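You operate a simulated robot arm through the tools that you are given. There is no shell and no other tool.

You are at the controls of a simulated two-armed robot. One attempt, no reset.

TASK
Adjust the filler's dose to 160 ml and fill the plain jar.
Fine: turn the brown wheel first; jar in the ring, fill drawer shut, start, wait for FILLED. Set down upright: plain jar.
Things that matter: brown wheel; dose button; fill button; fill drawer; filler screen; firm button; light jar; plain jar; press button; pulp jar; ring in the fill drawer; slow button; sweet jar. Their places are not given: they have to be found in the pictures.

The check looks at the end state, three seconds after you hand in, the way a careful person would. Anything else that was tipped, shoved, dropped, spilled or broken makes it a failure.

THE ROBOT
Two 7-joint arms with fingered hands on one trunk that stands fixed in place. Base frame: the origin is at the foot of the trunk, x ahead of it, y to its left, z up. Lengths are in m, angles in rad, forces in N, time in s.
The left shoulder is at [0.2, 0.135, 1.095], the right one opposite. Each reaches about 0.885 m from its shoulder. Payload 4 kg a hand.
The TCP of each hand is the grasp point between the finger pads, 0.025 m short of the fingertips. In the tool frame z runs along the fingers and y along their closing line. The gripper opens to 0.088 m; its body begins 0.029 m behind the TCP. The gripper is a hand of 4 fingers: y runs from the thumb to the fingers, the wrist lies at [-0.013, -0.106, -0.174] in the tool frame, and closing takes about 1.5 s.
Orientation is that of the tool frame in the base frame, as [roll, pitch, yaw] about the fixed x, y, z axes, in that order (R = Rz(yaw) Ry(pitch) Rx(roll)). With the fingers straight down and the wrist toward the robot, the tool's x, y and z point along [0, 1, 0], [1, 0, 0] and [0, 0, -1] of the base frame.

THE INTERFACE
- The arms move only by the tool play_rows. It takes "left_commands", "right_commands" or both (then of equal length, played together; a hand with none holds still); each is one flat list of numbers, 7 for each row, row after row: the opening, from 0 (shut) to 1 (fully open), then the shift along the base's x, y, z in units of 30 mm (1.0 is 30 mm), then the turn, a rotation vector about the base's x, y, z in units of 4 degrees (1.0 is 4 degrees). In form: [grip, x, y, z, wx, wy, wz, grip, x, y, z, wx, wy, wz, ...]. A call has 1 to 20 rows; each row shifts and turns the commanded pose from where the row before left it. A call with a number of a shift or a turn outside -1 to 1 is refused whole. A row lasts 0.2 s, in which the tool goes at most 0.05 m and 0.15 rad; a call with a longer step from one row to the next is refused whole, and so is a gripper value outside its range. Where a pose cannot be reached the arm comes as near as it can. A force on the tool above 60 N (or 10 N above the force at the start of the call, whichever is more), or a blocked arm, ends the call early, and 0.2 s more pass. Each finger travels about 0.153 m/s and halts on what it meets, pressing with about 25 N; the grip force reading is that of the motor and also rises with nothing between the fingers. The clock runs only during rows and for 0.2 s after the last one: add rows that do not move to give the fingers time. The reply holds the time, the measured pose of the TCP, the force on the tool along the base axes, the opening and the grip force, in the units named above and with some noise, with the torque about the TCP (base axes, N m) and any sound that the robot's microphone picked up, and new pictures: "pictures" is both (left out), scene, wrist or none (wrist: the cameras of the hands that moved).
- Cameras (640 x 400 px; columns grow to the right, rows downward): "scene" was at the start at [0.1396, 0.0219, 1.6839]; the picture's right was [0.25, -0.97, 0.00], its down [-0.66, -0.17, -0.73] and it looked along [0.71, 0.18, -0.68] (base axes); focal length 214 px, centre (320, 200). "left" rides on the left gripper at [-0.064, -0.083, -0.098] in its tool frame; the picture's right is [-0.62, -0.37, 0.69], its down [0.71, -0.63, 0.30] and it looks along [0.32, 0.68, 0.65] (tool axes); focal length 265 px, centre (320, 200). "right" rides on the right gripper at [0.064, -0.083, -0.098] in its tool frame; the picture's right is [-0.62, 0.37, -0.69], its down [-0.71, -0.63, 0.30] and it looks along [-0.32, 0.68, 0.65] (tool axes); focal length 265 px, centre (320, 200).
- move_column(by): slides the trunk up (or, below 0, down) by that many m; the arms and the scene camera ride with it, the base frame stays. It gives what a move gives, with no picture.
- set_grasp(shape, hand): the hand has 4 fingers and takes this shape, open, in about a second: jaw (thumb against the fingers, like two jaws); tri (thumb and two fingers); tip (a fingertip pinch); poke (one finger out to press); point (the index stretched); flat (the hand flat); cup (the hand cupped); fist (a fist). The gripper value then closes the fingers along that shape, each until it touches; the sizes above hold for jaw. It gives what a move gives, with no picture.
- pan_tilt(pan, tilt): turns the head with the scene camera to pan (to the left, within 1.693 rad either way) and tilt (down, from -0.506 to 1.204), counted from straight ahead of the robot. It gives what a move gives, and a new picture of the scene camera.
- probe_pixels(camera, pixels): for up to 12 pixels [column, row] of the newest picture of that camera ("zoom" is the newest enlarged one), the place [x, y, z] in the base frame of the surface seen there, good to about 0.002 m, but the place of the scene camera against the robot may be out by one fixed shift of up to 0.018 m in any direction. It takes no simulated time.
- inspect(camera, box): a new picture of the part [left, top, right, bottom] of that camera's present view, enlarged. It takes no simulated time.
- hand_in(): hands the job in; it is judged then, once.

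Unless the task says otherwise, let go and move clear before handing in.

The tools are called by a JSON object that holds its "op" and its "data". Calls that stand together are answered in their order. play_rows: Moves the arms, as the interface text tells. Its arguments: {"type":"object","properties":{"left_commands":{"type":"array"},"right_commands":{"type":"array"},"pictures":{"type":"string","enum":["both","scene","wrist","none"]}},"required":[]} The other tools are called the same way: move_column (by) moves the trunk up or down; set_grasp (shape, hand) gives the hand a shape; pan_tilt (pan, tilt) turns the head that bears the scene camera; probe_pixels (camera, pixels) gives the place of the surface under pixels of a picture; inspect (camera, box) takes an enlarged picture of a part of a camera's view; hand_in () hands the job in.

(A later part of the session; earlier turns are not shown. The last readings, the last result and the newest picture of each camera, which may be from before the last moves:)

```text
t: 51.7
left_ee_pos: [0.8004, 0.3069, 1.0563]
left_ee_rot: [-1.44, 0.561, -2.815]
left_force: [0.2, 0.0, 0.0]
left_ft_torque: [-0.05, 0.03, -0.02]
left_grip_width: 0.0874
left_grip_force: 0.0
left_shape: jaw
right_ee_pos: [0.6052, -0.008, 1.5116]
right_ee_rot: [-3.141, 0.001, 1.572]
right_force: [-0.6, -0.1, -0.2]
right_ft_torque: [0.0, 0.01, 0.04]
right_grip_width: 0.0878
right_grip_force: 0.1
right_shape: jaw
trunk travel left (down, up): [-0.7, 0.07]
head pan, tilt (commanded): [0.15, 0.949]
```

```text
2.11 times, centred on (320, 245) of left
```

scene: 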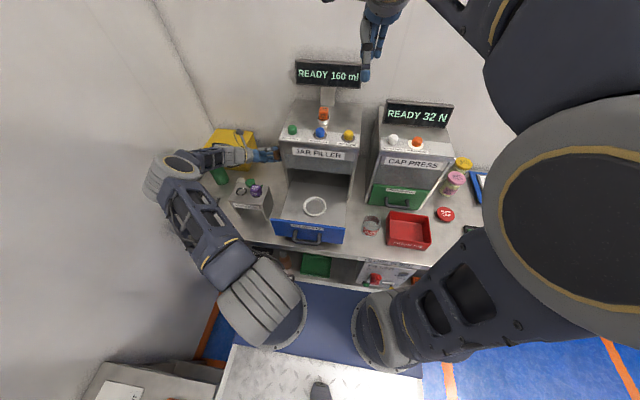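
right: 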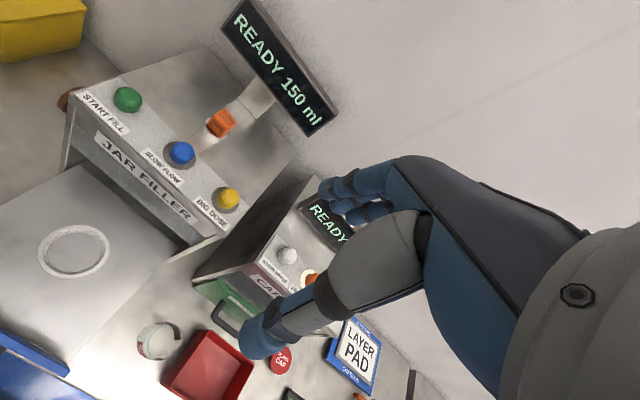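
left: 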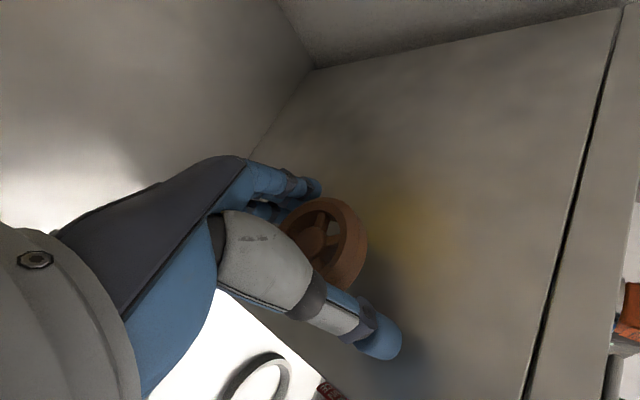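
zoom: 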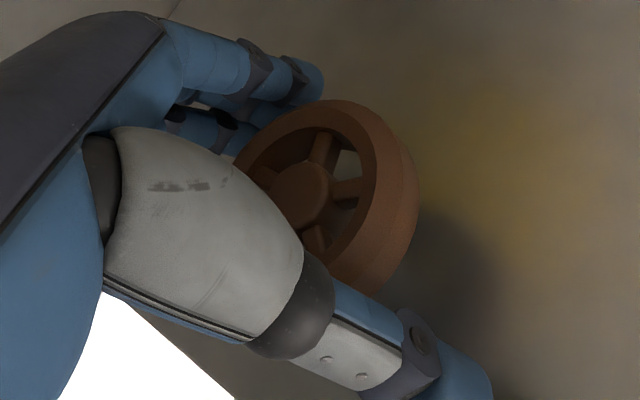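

160 ml holds after release. Retreat along the fingers' own axis, then up.

{"op": "play_rows", "data": {"left_commands": [1, -0.09, 0.35, -0.06, 0, 0, 0, 1, -0.09, 0.35, -0.06, 0, 0, 0, 1, -0.09, 0.35, -0.06, 0, 0, 0, 1, -0.09, 0.35, -0.06, 0, 0, 0, 1, -0.09, 0.35, -0.06, 0, 0, 0]}}

{"op": "inspect", "data": {"camera": "scene", "box": [280, 50, 380, 112]}}

```text
t: 52.9
left_ee_pos: [0.7868, 0.3591, 1.0457]
left_ee_rot: [-1.437, 0.56, -2.812]
left_force: [-0.3, -0.2, 0.9]
left_ft_torque: [0.0, 0.01, -0.01]
left_grip_width: 0.0877
left_grip_force: 0.1
left_shape: jaw
right_ee_pos: [0.6056, -0.0096, 1.5122]
right_ee_rot: [-3.14, 0.0, 1.571]
right_force: [0.2, -0.7, 0.0]
right_ft_torque: [-0.02, 0.01, 0.0]
right_grip_width: 0.0877
right_grip_force: 0.0
right_shape: jaw
trunk travel left (down, up): [-0.7, 0.07]
head pan, tilt (commanded): [0.15, 0.949]
```

scene: 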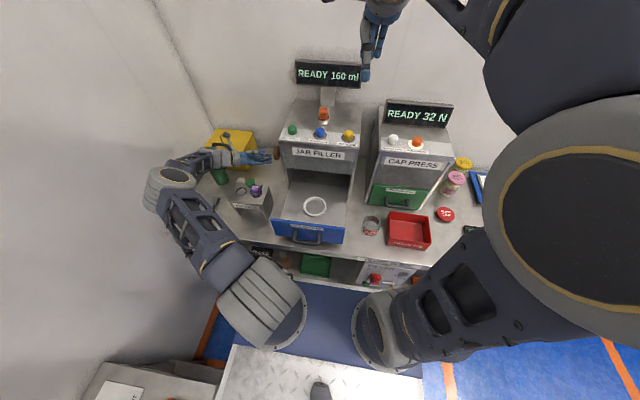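
left: 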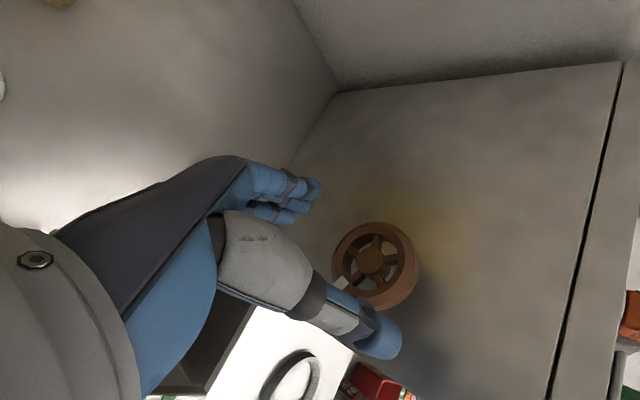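

```text
6.40 times, centred on (330, 81) of scene
```

zoom: 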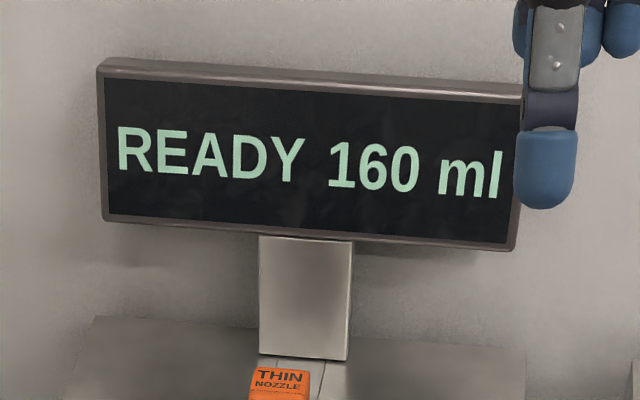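

The wheel is free and the screen stays at 160 ml. Raise and draw back the left hand to park it while the right hand fetches the jar.

{"op": "play_rows", "data": {"left_commands": [1, 0, 0.2, 0.5, 0, 0, 0, 1, -0.2, 0.1, 0.9, 0, 0, 0, 1, -0.3, 0, 0.9, 0, 0, 0, 1, -0.3, 0, 0.9, 0, 0, 0, 1, -0.3, 0, 0.9, 0, 0, 0, 1, -0.3, 0, 0.9, 0, 0, 0, 1, -0.5, 0, 0.9, 0, 0, 0, 1, -0.6, 0, 0.9, 0, 0, 0, 1, -0.6, 0, 0.9, 0, 0, 0, 1, -0.6, 0, 0.5, 0, 0, 0, 1, -0.6, 0, 0, 0, 0, 0, 1, -0.6, 0, 0, 0, 0, 0]}}

{"op": "inspect", "data": {"camera": "right", "box": [60, 280, 260, 400]}}

```text
t: 55.5
left_ee_pos: [0.6405, 0.3679, 1.2953]
left_ee_rot: [-1.438, 0.561, -2.818]
left_force: [1.2, -0.4, 0.2]
left_ft_torque: [0.03, 0.03, 0.06]
left_grip_width: 0.0875
left_grip_force: 0.1
left_shape: jaw
right_ee_pos: [0.605, -0.009, 1.5119]
right_ee_rot: [3.141, 0.0, 1.571]
right_force: [0.5, 0.4, 0.0]
right_ft_torque: [-0.04, 0.01, -0.01]
right_grip_width: 0.0874
right_grip_force: 0.2
right_shape: jaw
trunk travel left (down, up): [-0.7, 0.07]
head pan, tilt (commanded): [0.15, 0.949]
```

scene: 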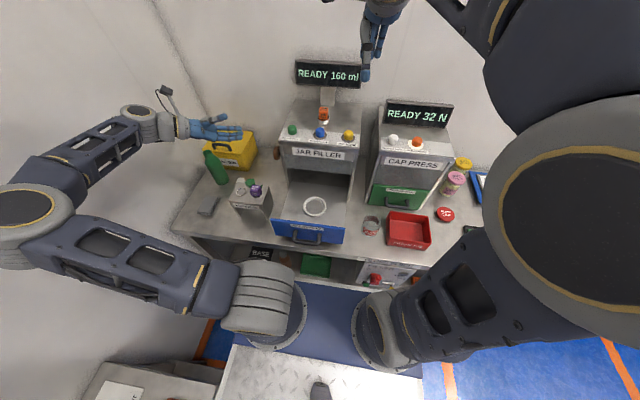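
left: 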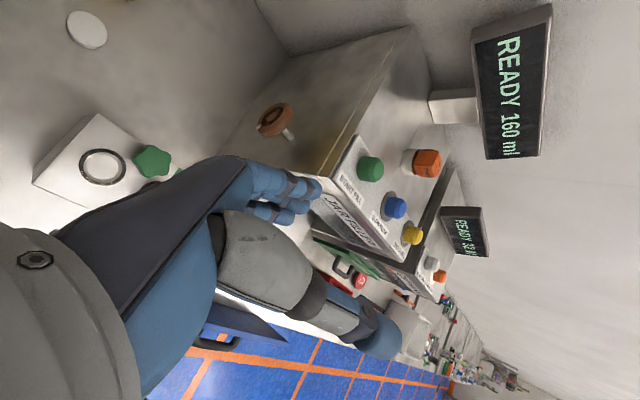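

```text
3.20 times, centred on (160, 340) of right
```

zoom: 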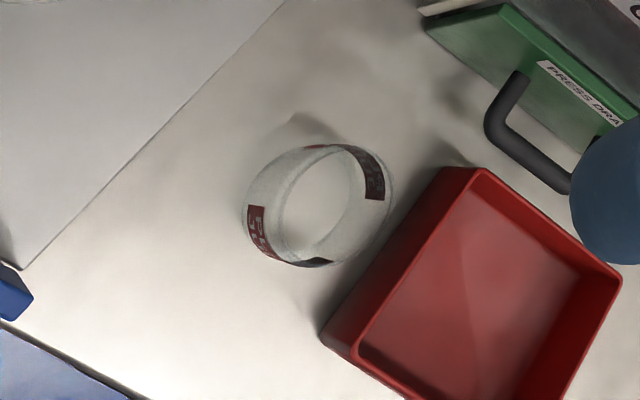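

The left arm is clear and the screen still shows 160 ml. Now probe the jar's rim, the drawer edges and the neighbouring items from the right camera.

{"op": "probe_pixels", "data": {"camera": "zoom", "pixels": [[255, 215], [375, 170], [330, 150], [320, 258], [270, 180], [345, 240], [315, 200], [440, 180], [340, 330], [20, 265], [270, 15], [250, 225]]}}

{"op": "inspect", "data": {"camera": "scene", "box": [270, 180, 440, 290]}}

```text
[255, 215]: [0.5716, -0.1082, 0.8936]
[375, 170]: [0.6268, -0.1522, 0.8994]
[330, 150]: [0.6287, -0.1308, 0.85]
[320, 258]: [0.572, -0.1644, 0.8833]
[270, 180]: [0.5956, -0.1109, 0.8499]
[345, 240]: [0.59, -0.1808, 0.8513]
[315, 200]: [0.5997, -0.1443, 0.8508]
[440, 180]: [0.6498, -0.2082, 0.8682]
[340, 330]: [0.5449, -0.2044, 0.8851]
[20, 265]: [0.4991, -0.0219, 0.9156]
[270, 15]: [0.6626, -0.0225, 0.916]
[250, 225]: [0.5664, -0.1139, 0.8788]
```

```text
3.64 times, centred on (355, 235) of scene
```

zoom: 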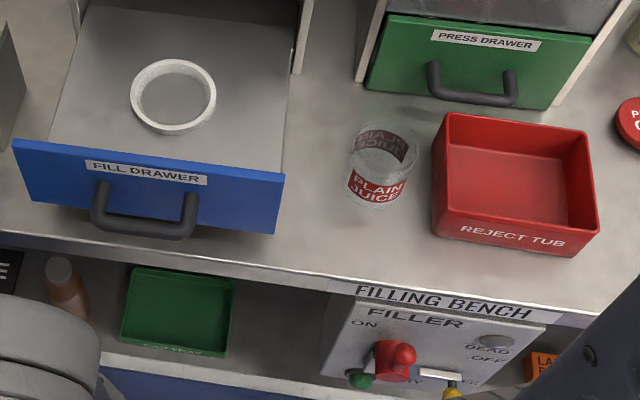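

Table is z≈0.850, the drawer floor z≈0.916, and the jar's centre is around (0.595, -0.136) with radius ≈0.036. Bring the right hand above the jar at z≈1.15 for a good look.

{"op": "play_rows", "data": {"right_commands": [1, -0.02, -0.3, -0.8, 0, 0, 0, 1, -0.02, -0.3, -0.8, 0, 0, 0, 1, -0.02, -0.3, -0.8, 0, 0, 0, 1, -0.02, -0.3, -0.8, 0, 0, 0, 1, -0.02, -0.3, -0.8, 0, 0, 0, 1, -0.02, -0.3, -0.8, 0, 0, 0, 1, -0.02, -0.3, -0.8, 0, 0, 0, 1, -0.02, -0.3, -0.8, 0, 0, 0, 1, -0.02, -0.3, -0.8, 0, 0, 0, 1, -0.02, -0.3, -0.8, 0, 0, 0, 1, -0.02, -0.3, -0.8, 0, 0, 0, 1, -0.02, -0.3, -0.8, 0, 0, 0, 1, -0.02, -0.3, -0.8, 0, 0, 0, 1, -0.02, -0.3, -0.8, 0, 0, 0]}}

```text
t: 58.5
left_ee_pos: [0.6394, 0.368, 1.2951]
left_ee_rot: [-1.437, 0.562, -2.811]
left_force: [-0.5, 0.2, -0.5]
left_ft_torque: [-0.03, -0.01, -0.01]
left_grip_width: 0.0874
left_grip_force: 0.1
left_shape: jaw
right_ee_pos: [0.5947, -0.1369, 1.1774]
right_ee_rot: [-3.141, 0.002, 1.571]
right_force: [1.0, 0.4, 0.1]
right_ft_torque: [-0.01, 0.02, 0.01]
right_grip_width: 0.0877
right_grip_force: 0.0
right_shape: jaw
trunk travel left (down, up): [-0.7, 0.07]
head pan, tilt (commanded): [0.15, 0.949]
```

scene: 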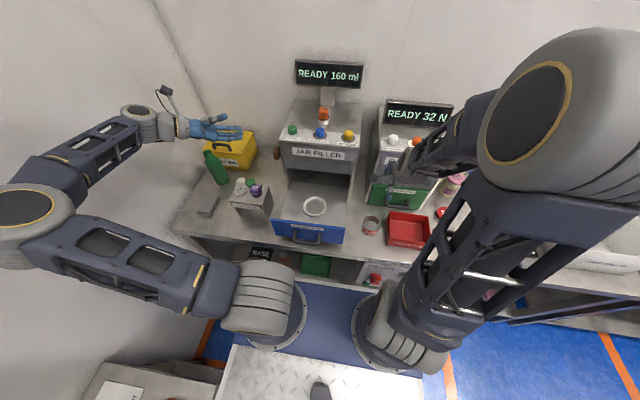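
right: 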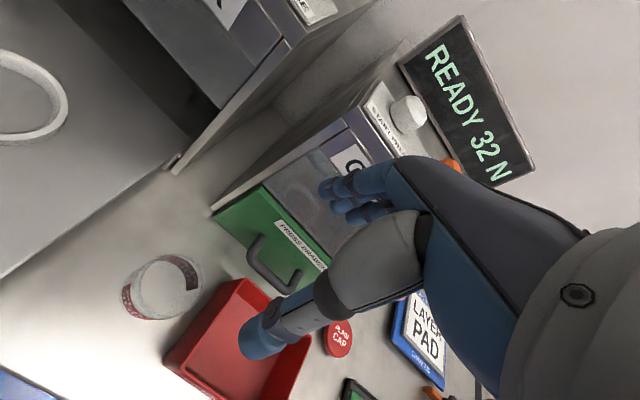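

Right hand is at (0.595, -0.137, 1.177); the jar shows at (160,287) in its picture. Zoom and probe the jar.

{"op": "inspect", "data": {"camera": "right", "box": [110, 245, 220, 330]}}

{"op": "inspect", "data": {"camera": "scene", "box": [350, 200, 400, 245]}}

```text
4.71 times, centred on (165, 288) of right
```

zoom: 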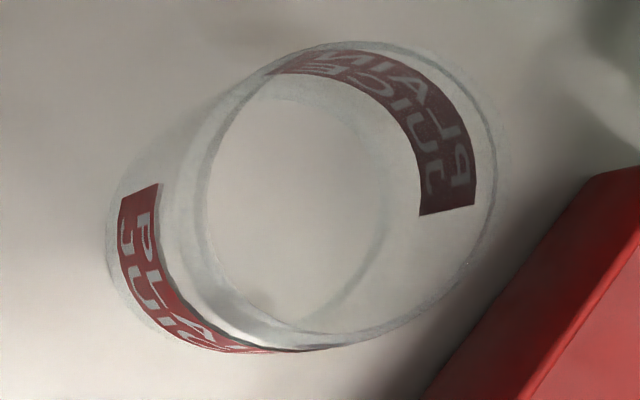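

```text
8.89 times, centred on (375, 222) of scene
```

zoom: 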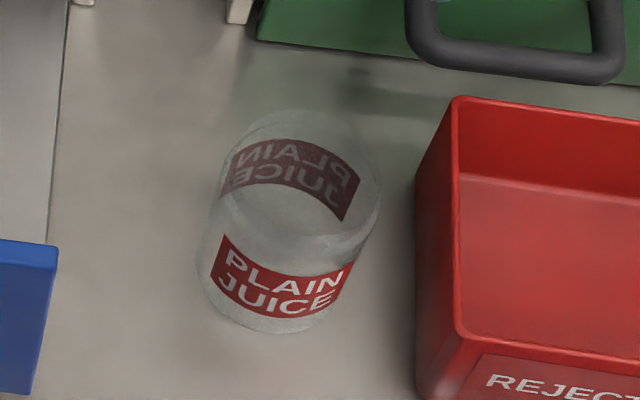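

{"op": "probe_pixels", "data": {"camera": "zoom", "pixels": [[225, 250], [285, 290], [345, 270], [240, 165], [290, 148], [350, 180], [270, 325], [205, 270], [295, 115], [375, 190], [320, 230], [455, 200]]}}

{"op": "inspect", "data": {"camera": "right", "box": [110, 245, 220, 330]}}

```text
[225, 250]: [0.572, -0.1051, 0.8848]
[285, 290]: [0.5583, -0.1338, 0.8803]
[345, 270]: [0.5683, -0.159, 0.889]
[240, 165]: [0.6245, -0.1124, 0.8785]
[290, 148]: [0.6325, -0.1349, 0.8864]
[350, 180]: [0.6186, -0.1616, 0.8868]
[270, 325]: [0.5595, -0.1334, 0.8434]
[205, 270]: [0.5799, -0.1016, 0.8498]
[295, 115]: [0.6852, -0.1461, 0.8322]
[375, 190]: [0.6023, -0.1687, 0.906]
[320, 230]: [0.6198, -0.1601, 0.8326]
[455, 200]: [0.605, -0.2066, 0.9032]
```

```text
4.71 times, centred on (165, 288) of right
```

zoom: 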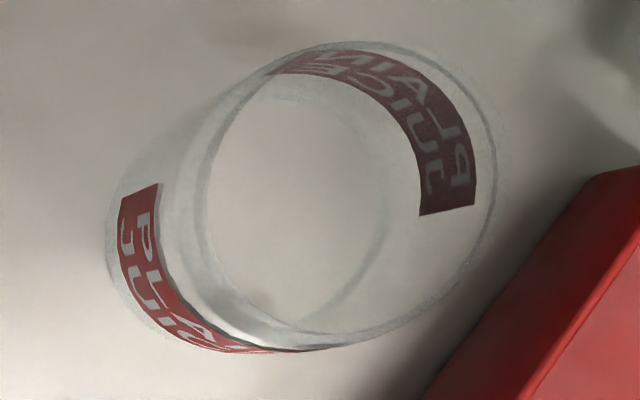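

{"op": "probe_pixels", "data": {"camera": "zoom", "pixels": [[140, 200], [160, 290], [220, 340], [460, 170], [430, 110], [340, 60], [470, 230], [420, 300], [270, 340], [215, 200], [140, 230], [590, 200]]}}

```text
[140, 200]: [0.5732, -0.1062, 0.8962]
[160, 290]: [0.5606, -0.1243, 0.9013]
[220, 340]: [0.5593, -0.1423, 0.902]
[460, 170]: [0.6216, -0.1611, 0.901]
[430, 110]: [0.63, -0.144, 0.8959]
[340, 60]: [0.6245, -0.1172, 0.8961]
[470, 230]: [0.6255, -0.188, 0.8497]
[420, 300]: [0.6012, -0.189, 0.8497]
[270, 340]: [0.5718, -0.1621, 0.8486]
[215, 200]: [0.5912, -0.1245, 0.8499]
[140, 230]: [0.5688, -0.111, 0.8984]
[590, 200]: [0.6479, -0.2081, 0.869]
```

Fitting the label points gives the jar centre (0.595, -0.136), radius 0.036, rim near z≈0.924, and the hand is already right above. Lower to just above the rim (tips ≈0.94) and check.

{"op": "play_rows", "data": {"right_commands": [1, 0, 0, -0.9, 0, 0, 0, 1, 0, 0, -0.9, 0, 0, 0, 1, 0, 0, -0.9, 0, 0, 0, 1, 0, 0, -0.9, 0, 0, 0, 1, 0, 0, -0.9, 0, 0, 0, 1, 0, 0, -0.9, 0, 0, 0, 1, 0, 0.02, -0.9, 0, 0, 0, 1, 0, 0.02, -0.6, 0, 0, 0]}}

{"op": "inspect", "data": {"camera": "scene", "box": [320, 150, 450, 260]}}

```text
t: 60.3
left_ee_pos: [0.6404, 0.3681, 1.2934]
left_ee_rot: [-1.437, 0.56, -2.811]
left_force: [0.0, -0.4, 0.5]
left_ft_torque: [-0.01, 0.0, 0.0]
left_grip_width: 0.0878
left_grip_force: 0.0
left_shape: jaw
right_ee_pos: [0.5953, -0.1328, 0.9679]
right_ee_rot: [3.141, -0.001, 1.572]
right_force: [-0.1, -0.7, -0.2]
right_ft_torque: [0.0, 0.04, 0.02]
right_grip_width: 0.0876
right_grip_force: 0.1
right_shape: jaw
trunk travel left (down, up): [-0.7, 0.07]
head pan, tilt (commanded): [0.15, 0.949]
```

scene: 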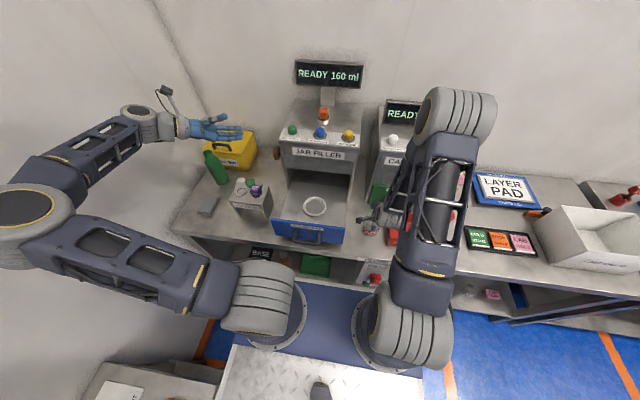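
right: 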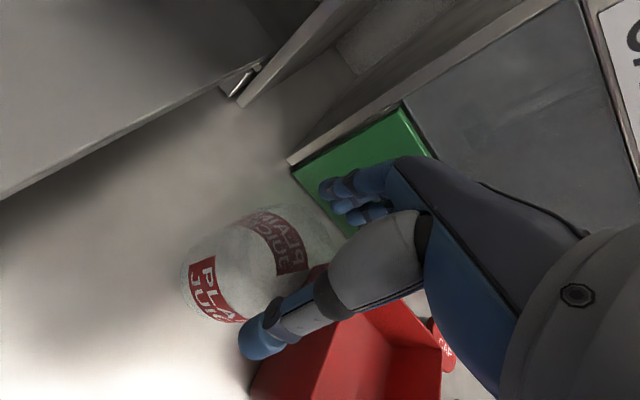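

```text
3.64 times, centred on (385, 205) of scene
```

zoom: 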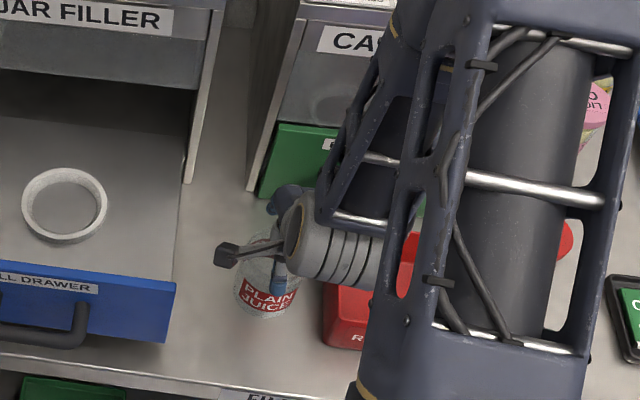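

The elbow has swung forward, appearing over the cap press screen at (455,110). I check its real distance from the press before going lower.

{"op": "probe_pixels", "data": {"camera": "scene", "pixels": [[460, 110], [440, 105], [420, 120], [430, 135], [480, 130], [398, 115], [393, 140], [400, 170], [440, 180], [385, 215], [415, 300], [380, 190]]}}

{"op": "probe_pixels", "data": {"camera": "right", "pixels": [[210, 265], [195, 285], [228, 310], [300, 255], [280, 225], [262, 215], [260, 345], [262, 320], [345, 205], [360, 185], [300, 330], [360, 330]]}}

```text
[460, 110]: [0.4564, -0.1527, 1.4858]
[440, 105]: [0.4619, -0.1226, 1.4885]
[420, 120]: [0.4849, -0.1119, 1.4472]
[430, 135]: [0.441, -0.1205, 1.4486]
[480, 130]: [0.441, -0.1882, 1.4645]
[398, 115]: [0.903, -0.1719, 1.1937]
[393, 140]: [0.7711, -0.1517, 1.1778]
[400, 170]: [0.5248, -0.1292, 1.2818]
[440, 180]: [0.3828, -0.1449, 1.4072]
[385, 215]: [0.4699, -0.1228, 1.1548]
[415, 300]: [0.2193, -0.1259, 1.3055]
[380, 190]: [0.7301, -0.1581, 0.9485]
```

```text
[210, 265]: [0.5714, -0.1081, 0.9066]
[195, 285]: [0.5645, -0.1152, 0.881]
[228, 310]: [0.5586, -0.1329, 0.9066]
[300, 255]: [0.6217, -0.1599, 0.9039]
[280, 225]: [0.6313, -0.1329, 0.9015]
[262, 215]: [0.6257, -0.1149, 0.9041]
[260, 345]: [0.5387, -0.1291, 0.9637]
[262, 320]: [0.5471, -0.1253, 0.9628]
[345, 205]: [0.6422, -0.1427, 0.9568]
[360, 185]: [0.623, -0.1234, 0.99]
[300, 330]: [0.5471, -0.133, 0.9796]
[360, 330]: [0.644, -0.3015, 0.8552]
```

The elbow is at z≈1.47, well clear. Thumb (x≈0.547) and fingers (x≈0.642) straddle the jar (x 0.559–0.631), so go straight down to TCP z≈0.908 and grip.

{"op": "play_rows", "data": {"right_commands": [1, 0, 0, -0.5, 0, 0, 0, 1, 0, 0, -0.5, 0, 0, 0, 1, 0, 0, -0.5, 0, 0, 0, 1, 0, 0, -0.5, 0, 0, 0]}}

{"op": "inspect", "data": {"camera": "right", "box": [160, 150, 460, 370]}}

```text
t: 61.3
left_ee_pos: [0.6393, 0.3688, 1.2964]
left_ee_rot: [-1.437, 0.562, -2.814]
left_force: [0.2, -0.5, -0.5]
left_ft_torque: [0.03, -0.01, 0.01]
left_grip_width: 0.0877
left_grip_force: 0.0
left_shape: jaw
right_ee_pos: [0.5987, -0.132, 0.9218]
right_ee_rot: [3.124, -0.002, 1.571]
right_force: [-11.6, -0.8, 42.3]
right_ft_torque: [0.15, 0.89, -0.02]
right_grip_width: 0.0879
right_grip_force: 0.1
right_shape: jaw
trunk travel left (down, up): [-0.7, 0.07]
head pan, tilt (commanded): [0.15, 0.949]
stopped in row 4 (right hand): the force on the tool passed its limit at 83 N (the readings are from after the stop); the commanded pose is now the measured one
```

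scene: 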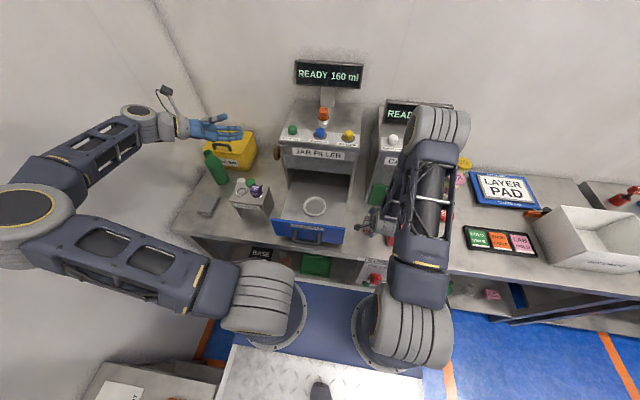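
right: 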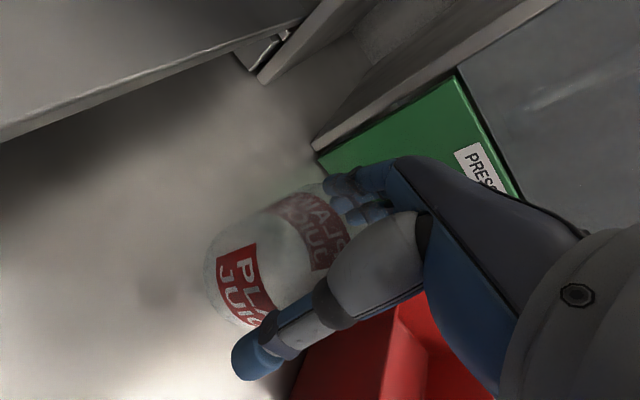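

```text
1.82 times, centred on (310, 260) of right
```

zoom: 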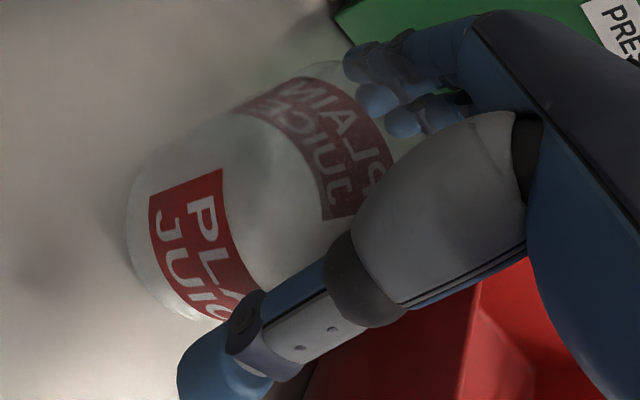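

The palm met the jar's rim at TCP z=0.922 (force 42 N now), so the jar is taller than I thought. Back up 12 mm at once and look at the jar.

{"op": "play_rows", "data": {"right_commands": [1, 0, 0, 0.2, 0, 0, 0, 1, 0, 0, 0.2, 0, 0, 0]}}

{"op": "inspect", "data": {"camera": "right", "box": [160, 150, 460, 370]}}

{"op": "inspect", "data": {"camera": "scene", "box": [340, 190, 420, 250]}}

```text
t: 61.9
left_ee_pos: [0.6405, 0.3684, 1.2953]
left_ee_rot: [-1.439, 0.56, -2.815]
left_force: [0.2, -0.1, 0.6]
left_ft_torque: [-0.01, -0.01, 0.0]
left_grip_width: 0.0876
left_grip_force: 0.2
left_shape: jaw
right_ee_pos: [0.5989, -0.1331, 0.9287]
right_ee_rot: [3.132, -0.001, 1.571]
right_force: [-0.8, 0.0, -1.1]
right_ft_torque: [-0.01, -0.03, 0.02]
right_grip_width: 0.0879
right_grip_force: 0.0
right_shape: jaw
trunk travel left (down, up): [-0.7, 0.07]
head pan, tilt (commanded): [0.15, 0.949]
```

scene: 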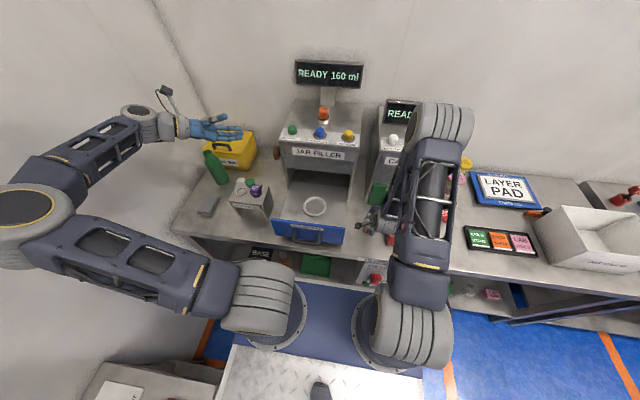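
right: 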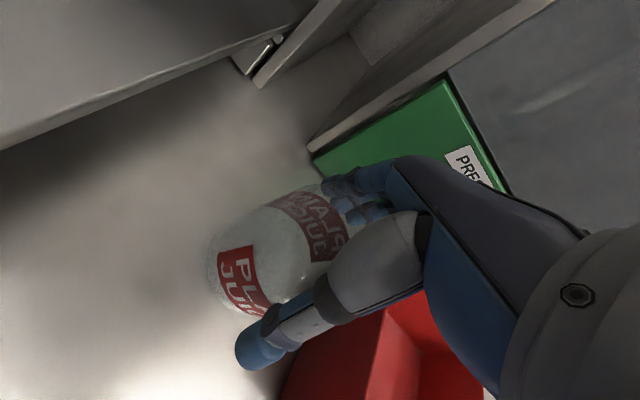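

```text
1.82 times, centred on (310, 260) of right
```

zoom: 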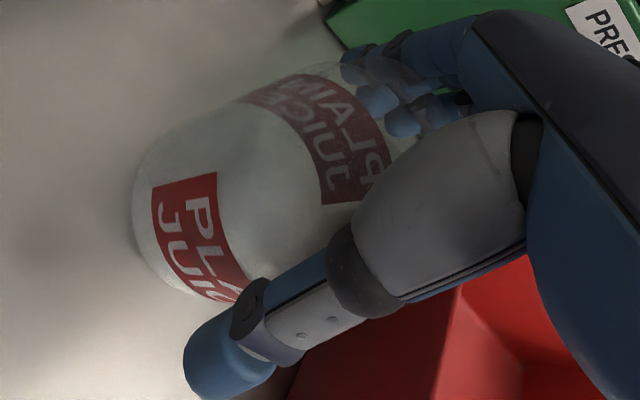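

```text
6.67 times, centred on (380, 220) of scene
```

zoom: 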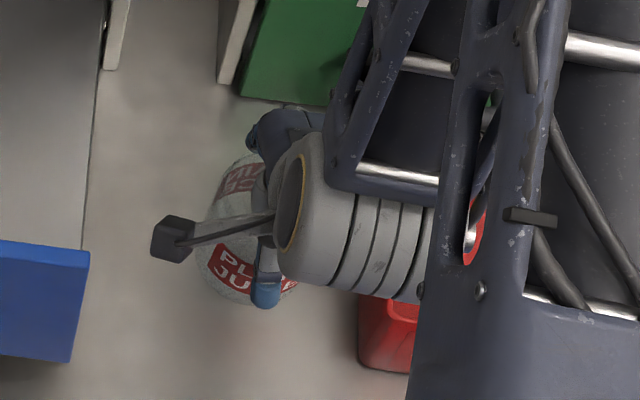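

The jar is upright and unbroken, contact gone (force ≈0). Re-probe its position against the fingers before closing.

{"op": "probe_pixels", "data": {"camera": "right", "pixels": [[235, 255], [222, 285], [240, 300], [255, 270], [310, 205], [330, 225], [335, 245], [290, 210], [258, 350], [285, 330], [345, 190], [360, 210]]}}

```text
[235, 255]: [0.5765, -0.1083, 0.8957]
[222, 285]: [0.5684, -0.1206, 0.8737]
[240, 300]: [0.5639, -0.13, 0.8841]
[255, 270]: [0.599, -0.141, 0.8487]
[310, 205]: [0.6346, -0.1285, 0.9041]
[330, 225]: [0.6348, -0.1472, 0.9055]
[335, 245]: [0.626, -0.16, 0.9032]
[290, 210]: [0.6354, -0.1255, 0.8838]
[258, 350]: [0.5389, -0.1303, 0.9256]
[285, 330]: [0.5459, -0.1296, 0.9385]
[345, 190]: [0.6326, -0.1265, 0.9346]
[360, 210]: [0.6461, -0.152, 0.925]
```

The jar nudged 4 mm with the hand and is now at (0.599, -0.135), concentric with the TCP. Raise 3 mm more and close gently.

{"op": "play_rows", "data": {"right_commands": [1, 0, -0.05, 0.1, 0, 0, 0, 0.9, 0, 0, 0, 0, 0, 0, 0.8, 0, 0, 0, 0, 0, 0, 0.7, 0, 0, 0, 0, 0, 0, 0.6, 0, 0, 0, 0, 0, 0, 0.6, 0, 0, 0, 0, 0, 0, 0.6, 0, 0, 0, 0, 0, 0, 0.6, 0, 0, 0, 0, 0, 0]}}

{"op": "inspect", "data": {"camera": "right", "box": [160, 150, 460, 370]}}

```text
t: 63.7
left_ee_pos: [0.6416, 0.3684, 1.2946]
left_ee_rot: [-1.438, 0.561, -2.814]
left_force: [0.2, 0.3, -0.3]
left_ft_torque: [0.02, 0.01, -0.02]
left_grip_width: 0.0877
left_grip_force: 0.0
left_shape: jaw
right_ee_pos: [0.5989, -0.135, 0.9333]
right_ee_rot: [3.13, -0.002, 1.573]
right_force: [0.7, -0.3, 0.2]
right_ft_torque: [-0.03, -0.01, 0.01]
right_grip_width: 0.0587
right_grip_force: 24.8
right_shape: jaw
trunk travel left (down, up): [-0.7, 0.07]
head pan, tilt (commanded): [0.15, 0.949]
```

scene: 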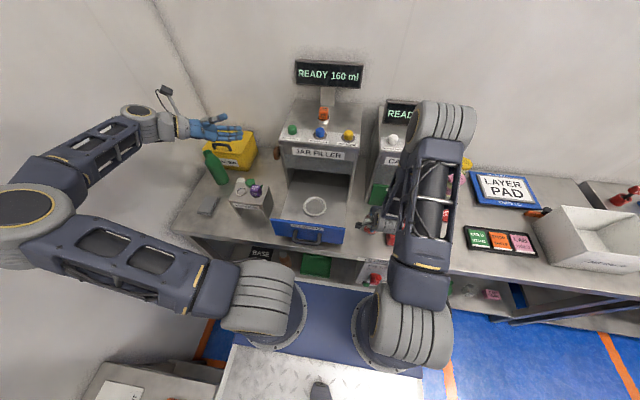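
right: 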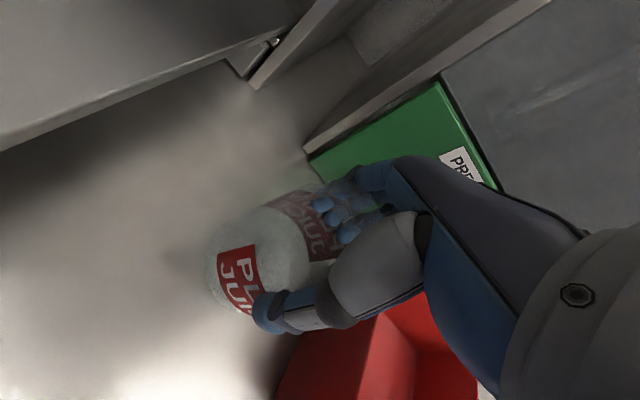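

```text
1.82 times, centred on (310, 260) of right
```

zoom: 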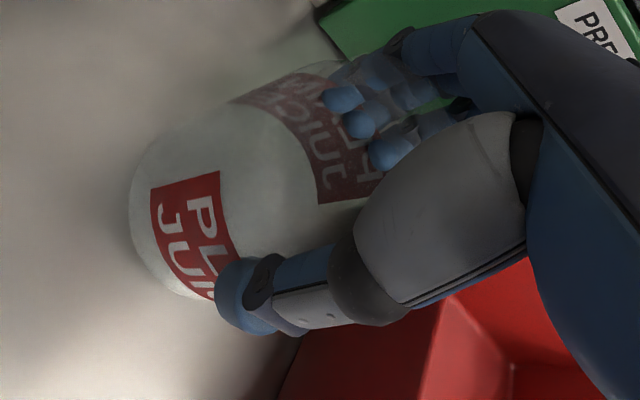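

The jar is held (25 N, width 0.059). Lift slowly a little and check that it hangs upright.

{"op": "play_rows", "data": {"right_commands": [0.6, 0, 0, 0.3, 0, 0, 0, 0.6, 0, 0, 0.5, 0, 0, 0, 0.6, 0, 0, 0.7, 0, 0, 0, 0.6, 0, 0, 0.8, 0, 0, 0, 0.6, 0, 0, 0.8, 0, 0, 0, 0.6, 0, 0, 0.8, 0, 0, 0, 0.6, 0, 0, 0.8, 0, 0, 0, 0.6, 0, 0, 0.5, 0, 0, 0]}}

{"op": "inspect", "data": {"camera": "right", "box": [160, 150, 460, 370]}}

```text
t: 65.5
left_ee_pos: [0.6407, 0.3669, 1.2942]
left_ee_rot: [-1.438, 0.562, -2.814]
left_force: [-0.1, 0.6, -0.1]
left_ft_torque: [0.0, 0.02, 0.03]
left_grip_width: 0.0878
left_grip_force: 0.0
left_shape: jaw
right_ee_pos: [0.5986, -0.135, 1.0896]
right_ee_rot: [3.131, -0.002, 1.573]
right_force: [0.7, 0.0, -0.6]
right_ft_torque: [0.01, 0.02, -0.02]
right_grip_width: 0.0591
right_grip_force: 25.5
right_shape: jaw
trunk travel left (down, up): [-0.7, 0.07]
head pan, tilt (commanded): [0.15, 0.949]
```

scene: 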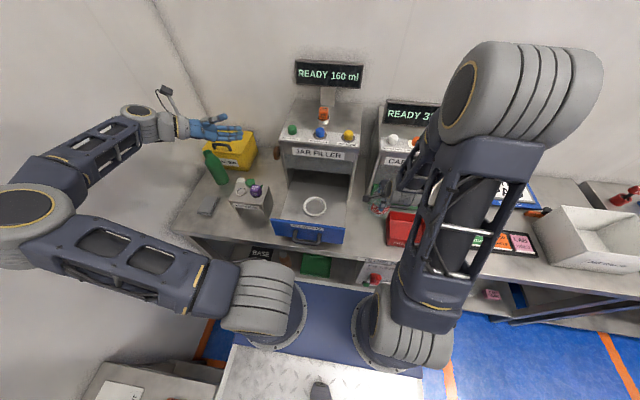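
right: 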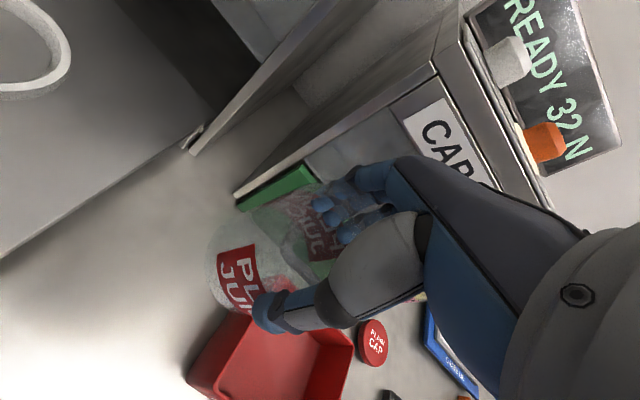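

```text
1.82 times, centred on (310, 260) of right
```

zoom: 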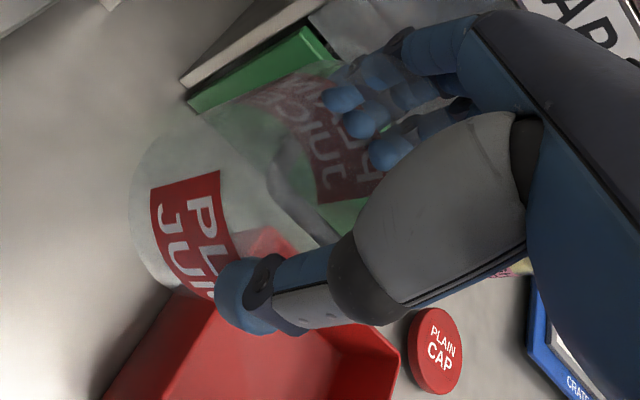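

The jar is up and held steadily. Carry it over the drawer to above the ring (x +0.038, y +0.245) at this height.

{"op": "play_rows", "data": {"right_commands": [0.6, 0, 0.4, 0.2, 0, 0, 0, 0.6, 0.1, 0.7, 0.2, 0, 0, 0, 0.6, 0.13, 0.8, 0, 0, 0, 0, 0.6, 0.13, 0.8, 0, 0, 0, 0, 0.6, 0.13, 0.8, 0, 0, 0, 0, 0.6, 0.13, 0.8, 0, 0, 0, 0, 0.6, 0.13, 0.8, 0, 0, 0, 0, 0.6, 0.13, 0.8, 0, 0, 0, 0, 0.6, 0.13, 0.8, 0, 0, 0, 0, 0.6, 0.13, 0.8, 0, 0, 0, 0, 0.6, 0.13, 0.67, 0, 0, 0, 0]}}

{"op": "inspect", "data": {"camera": "scene", "box": [250, 120, 410, 260]}}

```text
t: 67.9
left_ee_pos: [0.6402, 0.3681, 1.2951]
left_ee_rot: [-1.438, 0.561, -2.814]
left_force: [0.2, -0.6, 0.0]
left_ft_torque: [0.01, 0.0, -0.02]
left_grip_width: 0.0873
left_grip_force: 0.0
left_shape: jaw
right_ee_pos: [0.6383, 0.1095, 1.1039]
right_ee_rot: [3.13, -0.002, 1.572]
right_force: [0.0, -0.4, -1.5]
right_ft_torque: [-0.01, -0.02, 0.01]
right_grip_width: 0.0587
right_grip_force: 24.2
right_shape: jaw
trunk travel left (down, up): [-0.7, 0.07]
head pan, tilt (commanded): [0.15, 0.949]
```

scene: 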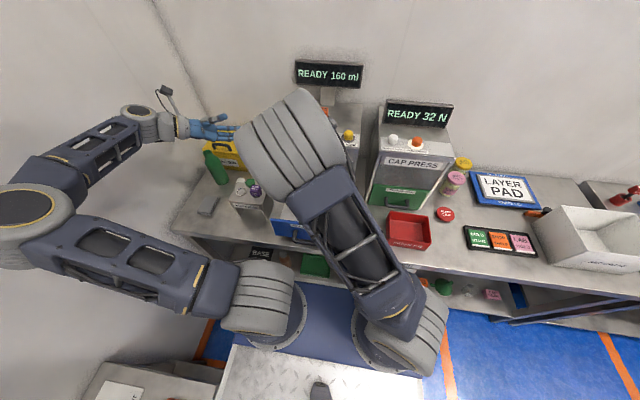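
right: 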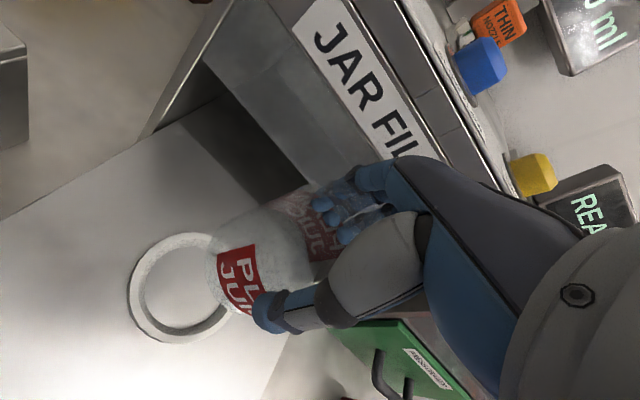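

```text
2.86 times, centred on (330, 190) of scene
```

zoom: 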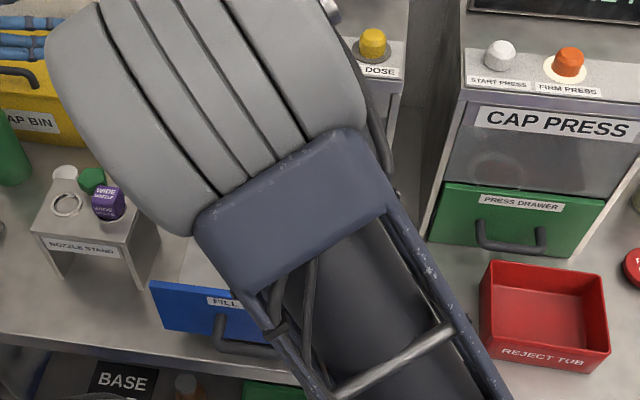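

The hand holds the jar above the drawer; the ring shows at (183,288) in the right picture. Probe ring and jar label precisely.

{"op": "inspect", "data": {"camera": "right", "box": [110, 200, 350, 350]}}

{"op": "probe_pixels", "data": {"camera": "right", "pixels": [[185, 239], [136, 295], [180, 337], [150, 258], [150, 322], [215, 320], [180, 290], [235, 255], [222, 285], [240, 300], [330, 225], [310, 205]]}}

```text
2.67 times, centred on (230, 275) of right
```

zoom: 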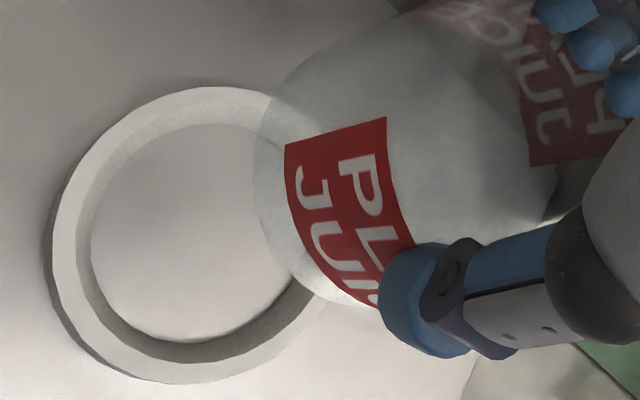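

```text
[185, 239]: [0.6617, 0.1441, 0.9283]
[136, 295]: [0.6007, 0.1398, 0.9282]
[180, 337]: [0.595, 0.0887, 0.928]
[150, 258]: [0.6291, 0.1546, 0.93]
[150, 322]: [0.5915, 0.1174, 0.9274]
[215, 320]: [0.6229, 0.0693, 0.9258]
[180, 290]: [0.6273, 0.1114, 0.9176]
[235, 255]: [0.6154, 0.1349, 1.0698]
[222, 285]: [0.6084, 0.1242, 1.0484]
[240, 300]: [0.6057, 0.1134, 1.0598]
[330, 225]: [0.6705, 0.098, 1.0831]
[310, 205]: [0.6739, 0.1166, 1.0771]
```

The jar's centre is on the TCP (0.638, 0.109); the ring's mid-radius is ≈0.044. The clearance looks tight, so I zoom in on the ring to find its inner and outer edges.

{"op": "inspect", "data": {"camera": "right", "box": [120, 225, 240, 345]}}

```text
3.33 times, centred on (180, 285) of right
```

zoom: 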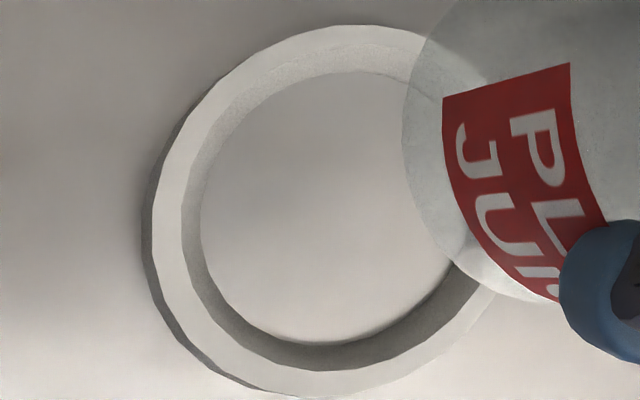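

{"op": "probe_pixels", "data": {"camera": "zoom", "pixels": [[152, 225], [350, 28], [290, 393], [217, 88], [180, 330], [420, 372], [178, 225], [345, 46], [300, 372], [232, 108], [205, 312], [405, 352]]}}

```text
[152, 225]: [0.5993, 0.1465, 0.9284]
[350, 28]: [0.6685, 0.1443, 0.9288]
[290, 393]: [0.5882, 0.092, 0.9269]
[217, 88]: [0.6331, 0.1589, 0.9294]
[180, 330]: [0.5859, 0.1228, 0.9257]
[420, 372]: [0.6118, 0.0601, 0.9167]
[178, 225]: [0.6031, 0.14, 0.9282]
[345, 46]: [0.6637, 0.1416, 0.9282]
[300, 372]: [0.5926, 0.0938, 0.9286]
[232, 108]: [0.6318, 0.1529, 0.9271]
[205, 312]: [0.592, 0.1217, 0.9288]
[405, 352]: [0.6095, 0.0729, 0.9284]
```

The ring's centre fits well at (0.634, 0.1095) with inner radius ≈0.043, jar radius 0.036. Check how near the knuckles are to the filler's front panel before lowering.

{"op": "probe_pixels", "data": {"camera": "right", "pixels": [[345, 180], [365, 170], [390, 162], [405, 158], [440, 170], [370, 120], [340, 80], [420, 120], [300, 150], [250, 140]]}}

```text
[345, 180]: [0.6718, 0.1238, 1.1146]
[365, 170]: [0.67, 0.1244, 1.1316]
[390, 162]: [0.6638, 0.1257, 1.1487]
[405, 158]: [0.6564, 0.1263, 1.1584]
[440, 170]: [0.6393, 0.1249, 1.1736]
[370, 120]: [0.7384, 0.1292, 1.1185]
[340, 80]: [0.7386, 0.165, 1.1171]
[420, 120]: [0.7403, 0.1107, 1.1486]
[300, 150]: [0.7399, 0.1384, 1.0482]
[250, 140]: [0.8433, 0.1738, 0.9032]
```

The hand's front (x≈0.67–0.69) stays ~5 cm from the panel (x≈0.739). Shift x by -4 mm and lower to about 10 mm above the drawer floor.

{"op": "play_rows", "data": {"right_commands": [0.6, -0.13, 0.02, -0.3, 0, 0, 0, 0.6, 0, 0, -0.5, 0, 0, 0, 0.6, 0, 0, -0.5, 0, 0, 0, 0.6, 0, 0, -0.5, 0, 0, 0, 0.6, 0, 0, -0.5, 0, 0, 0, 0.6, 0, 0, -0.5, 0, 0, 0, 0.6, 0, 0, -0.2, 0, 0, 0]}}

{"op": "inspect", "data": {"camera": "right", "box": [110, 180, 380, 380]}}

```text
t: 69.5
left_ee_pos: [0.6398, 0.3679, 1.2942]
left_ee_rot: [-1.438, 0.56, -2.817]
left_force: [-0.3, -0.3, -0.2]
left_ft_torque: [0.0, -0.01, 0.0]
left_grip_width: 0.0876
left_grip_force: 0.1
left_shape: jaw
right_ee_pos: [0.632, 0.113, 1.0112]
right_ee_rot: [3.129, -0.001, 1.572]
right_force: [0.0, 0.1, -1.0]
right_ft_torque: [0.01, -0.02, 0.02]
right_grip_width: 0.0588
right_grip_force: 25.4
right_shape: jaw
trunk travel left (down, up): [-0.7, 0.07]
head pan, tilt (commanded): [0.15, 0.949]
```

scene: 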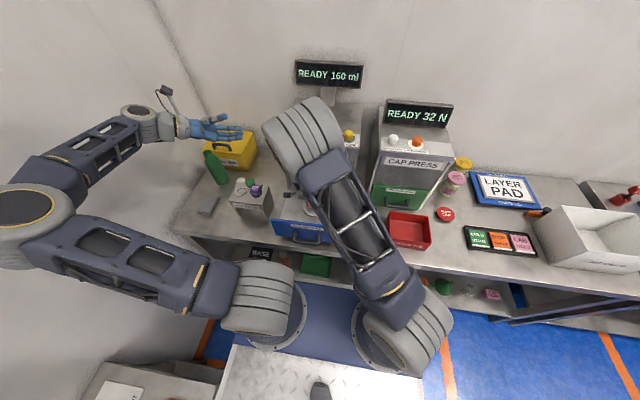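
right: 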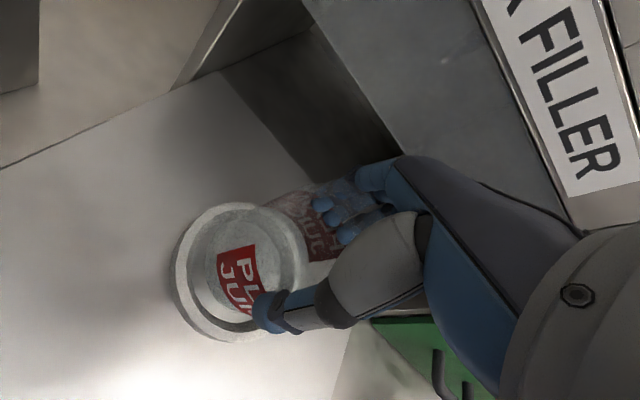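

```text
2.00 times, centred on (245, 280) of right
```

zoom: 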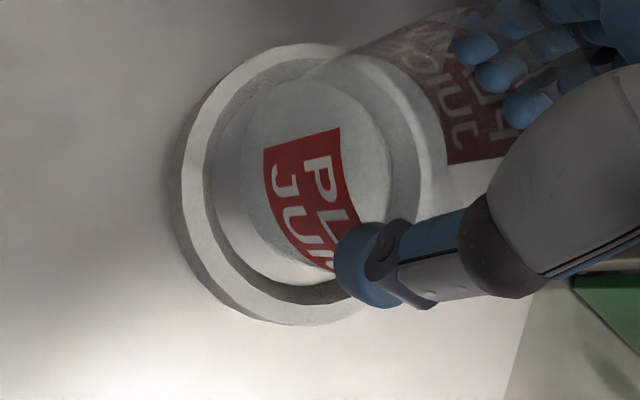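

The jar's bottom hovers about ring-top level; it looks inside the ring. Probe jar label and ring once more to trim the offset.

{"op": "probe_pixels", "data": {"camera": "zoom", "pixels": [[280, 150], [280, 215], [315, 255], [340, 160], [455, 155], [470, 90], [190, 165], [250, 70], [235, 280], [305, 315], [215, 110], [255, 255]]}}

```text
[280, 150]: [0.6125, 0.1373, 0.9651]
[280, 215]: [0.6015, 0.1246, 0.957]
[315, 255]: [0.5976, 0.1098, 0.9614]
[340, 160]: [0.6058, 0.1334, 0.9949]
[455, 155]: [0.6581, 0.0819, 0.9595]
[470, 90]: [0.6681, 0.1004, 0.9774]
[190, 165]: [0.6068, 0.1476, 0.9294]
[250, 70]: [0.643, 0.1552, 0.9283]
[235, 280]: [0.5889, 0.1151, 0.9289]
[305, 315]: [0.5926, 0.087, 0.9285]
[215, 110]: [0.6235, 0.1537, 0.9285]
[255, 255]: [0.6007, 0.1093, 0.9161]
```

Jar centre (0.6335, 0.1085) against ring centre (0.634, 0.1095): within about 1 mm. Lower the last ~11 mm gently.

{"op": "play_rows", "data": {"right_commands": [0.6, 0, 0.02, -0.13, 0, 0, 0, 0.6, 0, 0.02, -0.13, 0, 0, 0, 0.6, 0, 0, -0.1, 0, 0, 0], "pictures": "wrist"}}

{"op": "inspect", "data": {"camera": "right", "box": [110, 180, 380, 380]}}

```text
t: 70.3
left_ee_pos: [0.6411, 0.3687, 1.2946]
left_ee_rot: [-1.439, 0.56, -2.814]
left_force: [-0.4, 0.5, -0.1]
left_ft_torque: [-0.01, -0.02, -0.01]
left_grip_width: 0.0875
left_grip_force: 0.2
left_shape: jaw
right_ee_pos: [0.6321, 0.112, 1.0006]
right_ee_rot: [3.13, -0.001, 1.574]
right_force: [0.1, -0.6, -0.3]
right_ft_torque: [-0.02, 0.0, 0.01]
right_grip_width: 0.0585
right_grip_force: 24.7
right_shape: jaw
trunk travel left (down, up): [-0.7, 0.07]
head pan, tilt (commanded): [0.15, 0.949]
```

right: 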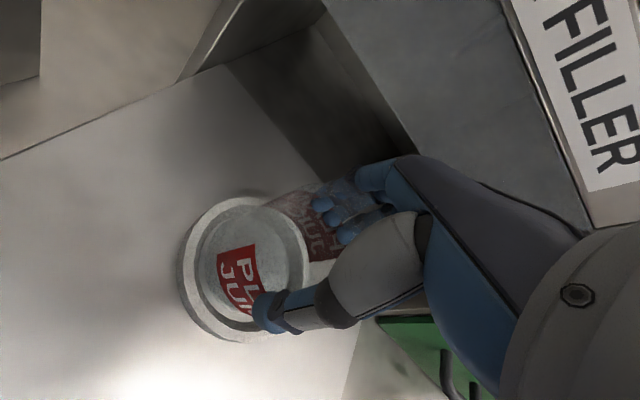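

```text
2.00 times, centred on (245, 280) of right
```

zoom: 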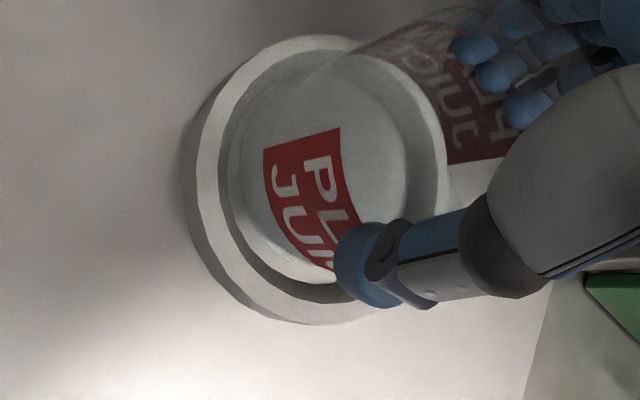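

No contact yet at z=1.0006; the jar is inside the ring. Lower by another ~3 mm in tiny steps.

{"op": "play_rows", "data": {"right_commands": [0.6, 0, 0, -0.05, 0, 0, 0, 0.6, 0, 0, -0.05, 0, 0, 0, 0.6, 0, 0, 0, 0, 0, 0], "pictures": "wrist"}}

```text
t: 71.1
left_ee_pos: [0.6403, 0.3681, 1.2958]
left_ee_rot: [-1.438, 0.56, -2.813]
left_force: [0.2, 0.3, -0.5]
left_ft_torque: [0.0, -0.02, -0.05]
left_grip_width: 0.0876
left_grip_force: 0.0
left_shape: jaw
right_ee_pos: [0.6306, 0.1126, 0.9975]
right_ee_rot: [3.13, -0.002, 1.573]
right_force: [-0.1, -0.2, -1.2]
right_ft_torque: [0.0, 0.03, -0.02]
right_grip_width: 0.0585
right_grip_force: 25.0
right_shape: jaw
trunk travel left (down, up): [-0.7, 0.07]
head pan, tilt (commanded): [0.15, 0.949]
```

right: 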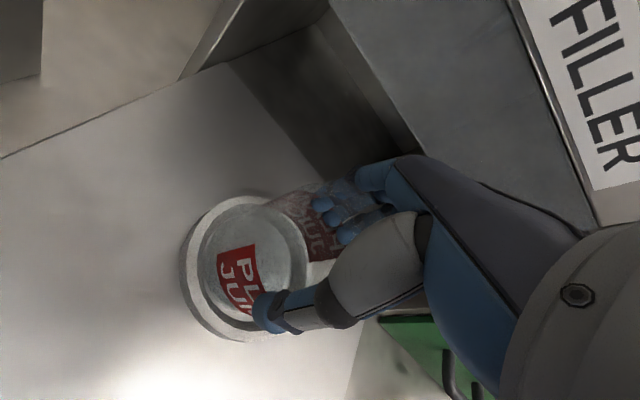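

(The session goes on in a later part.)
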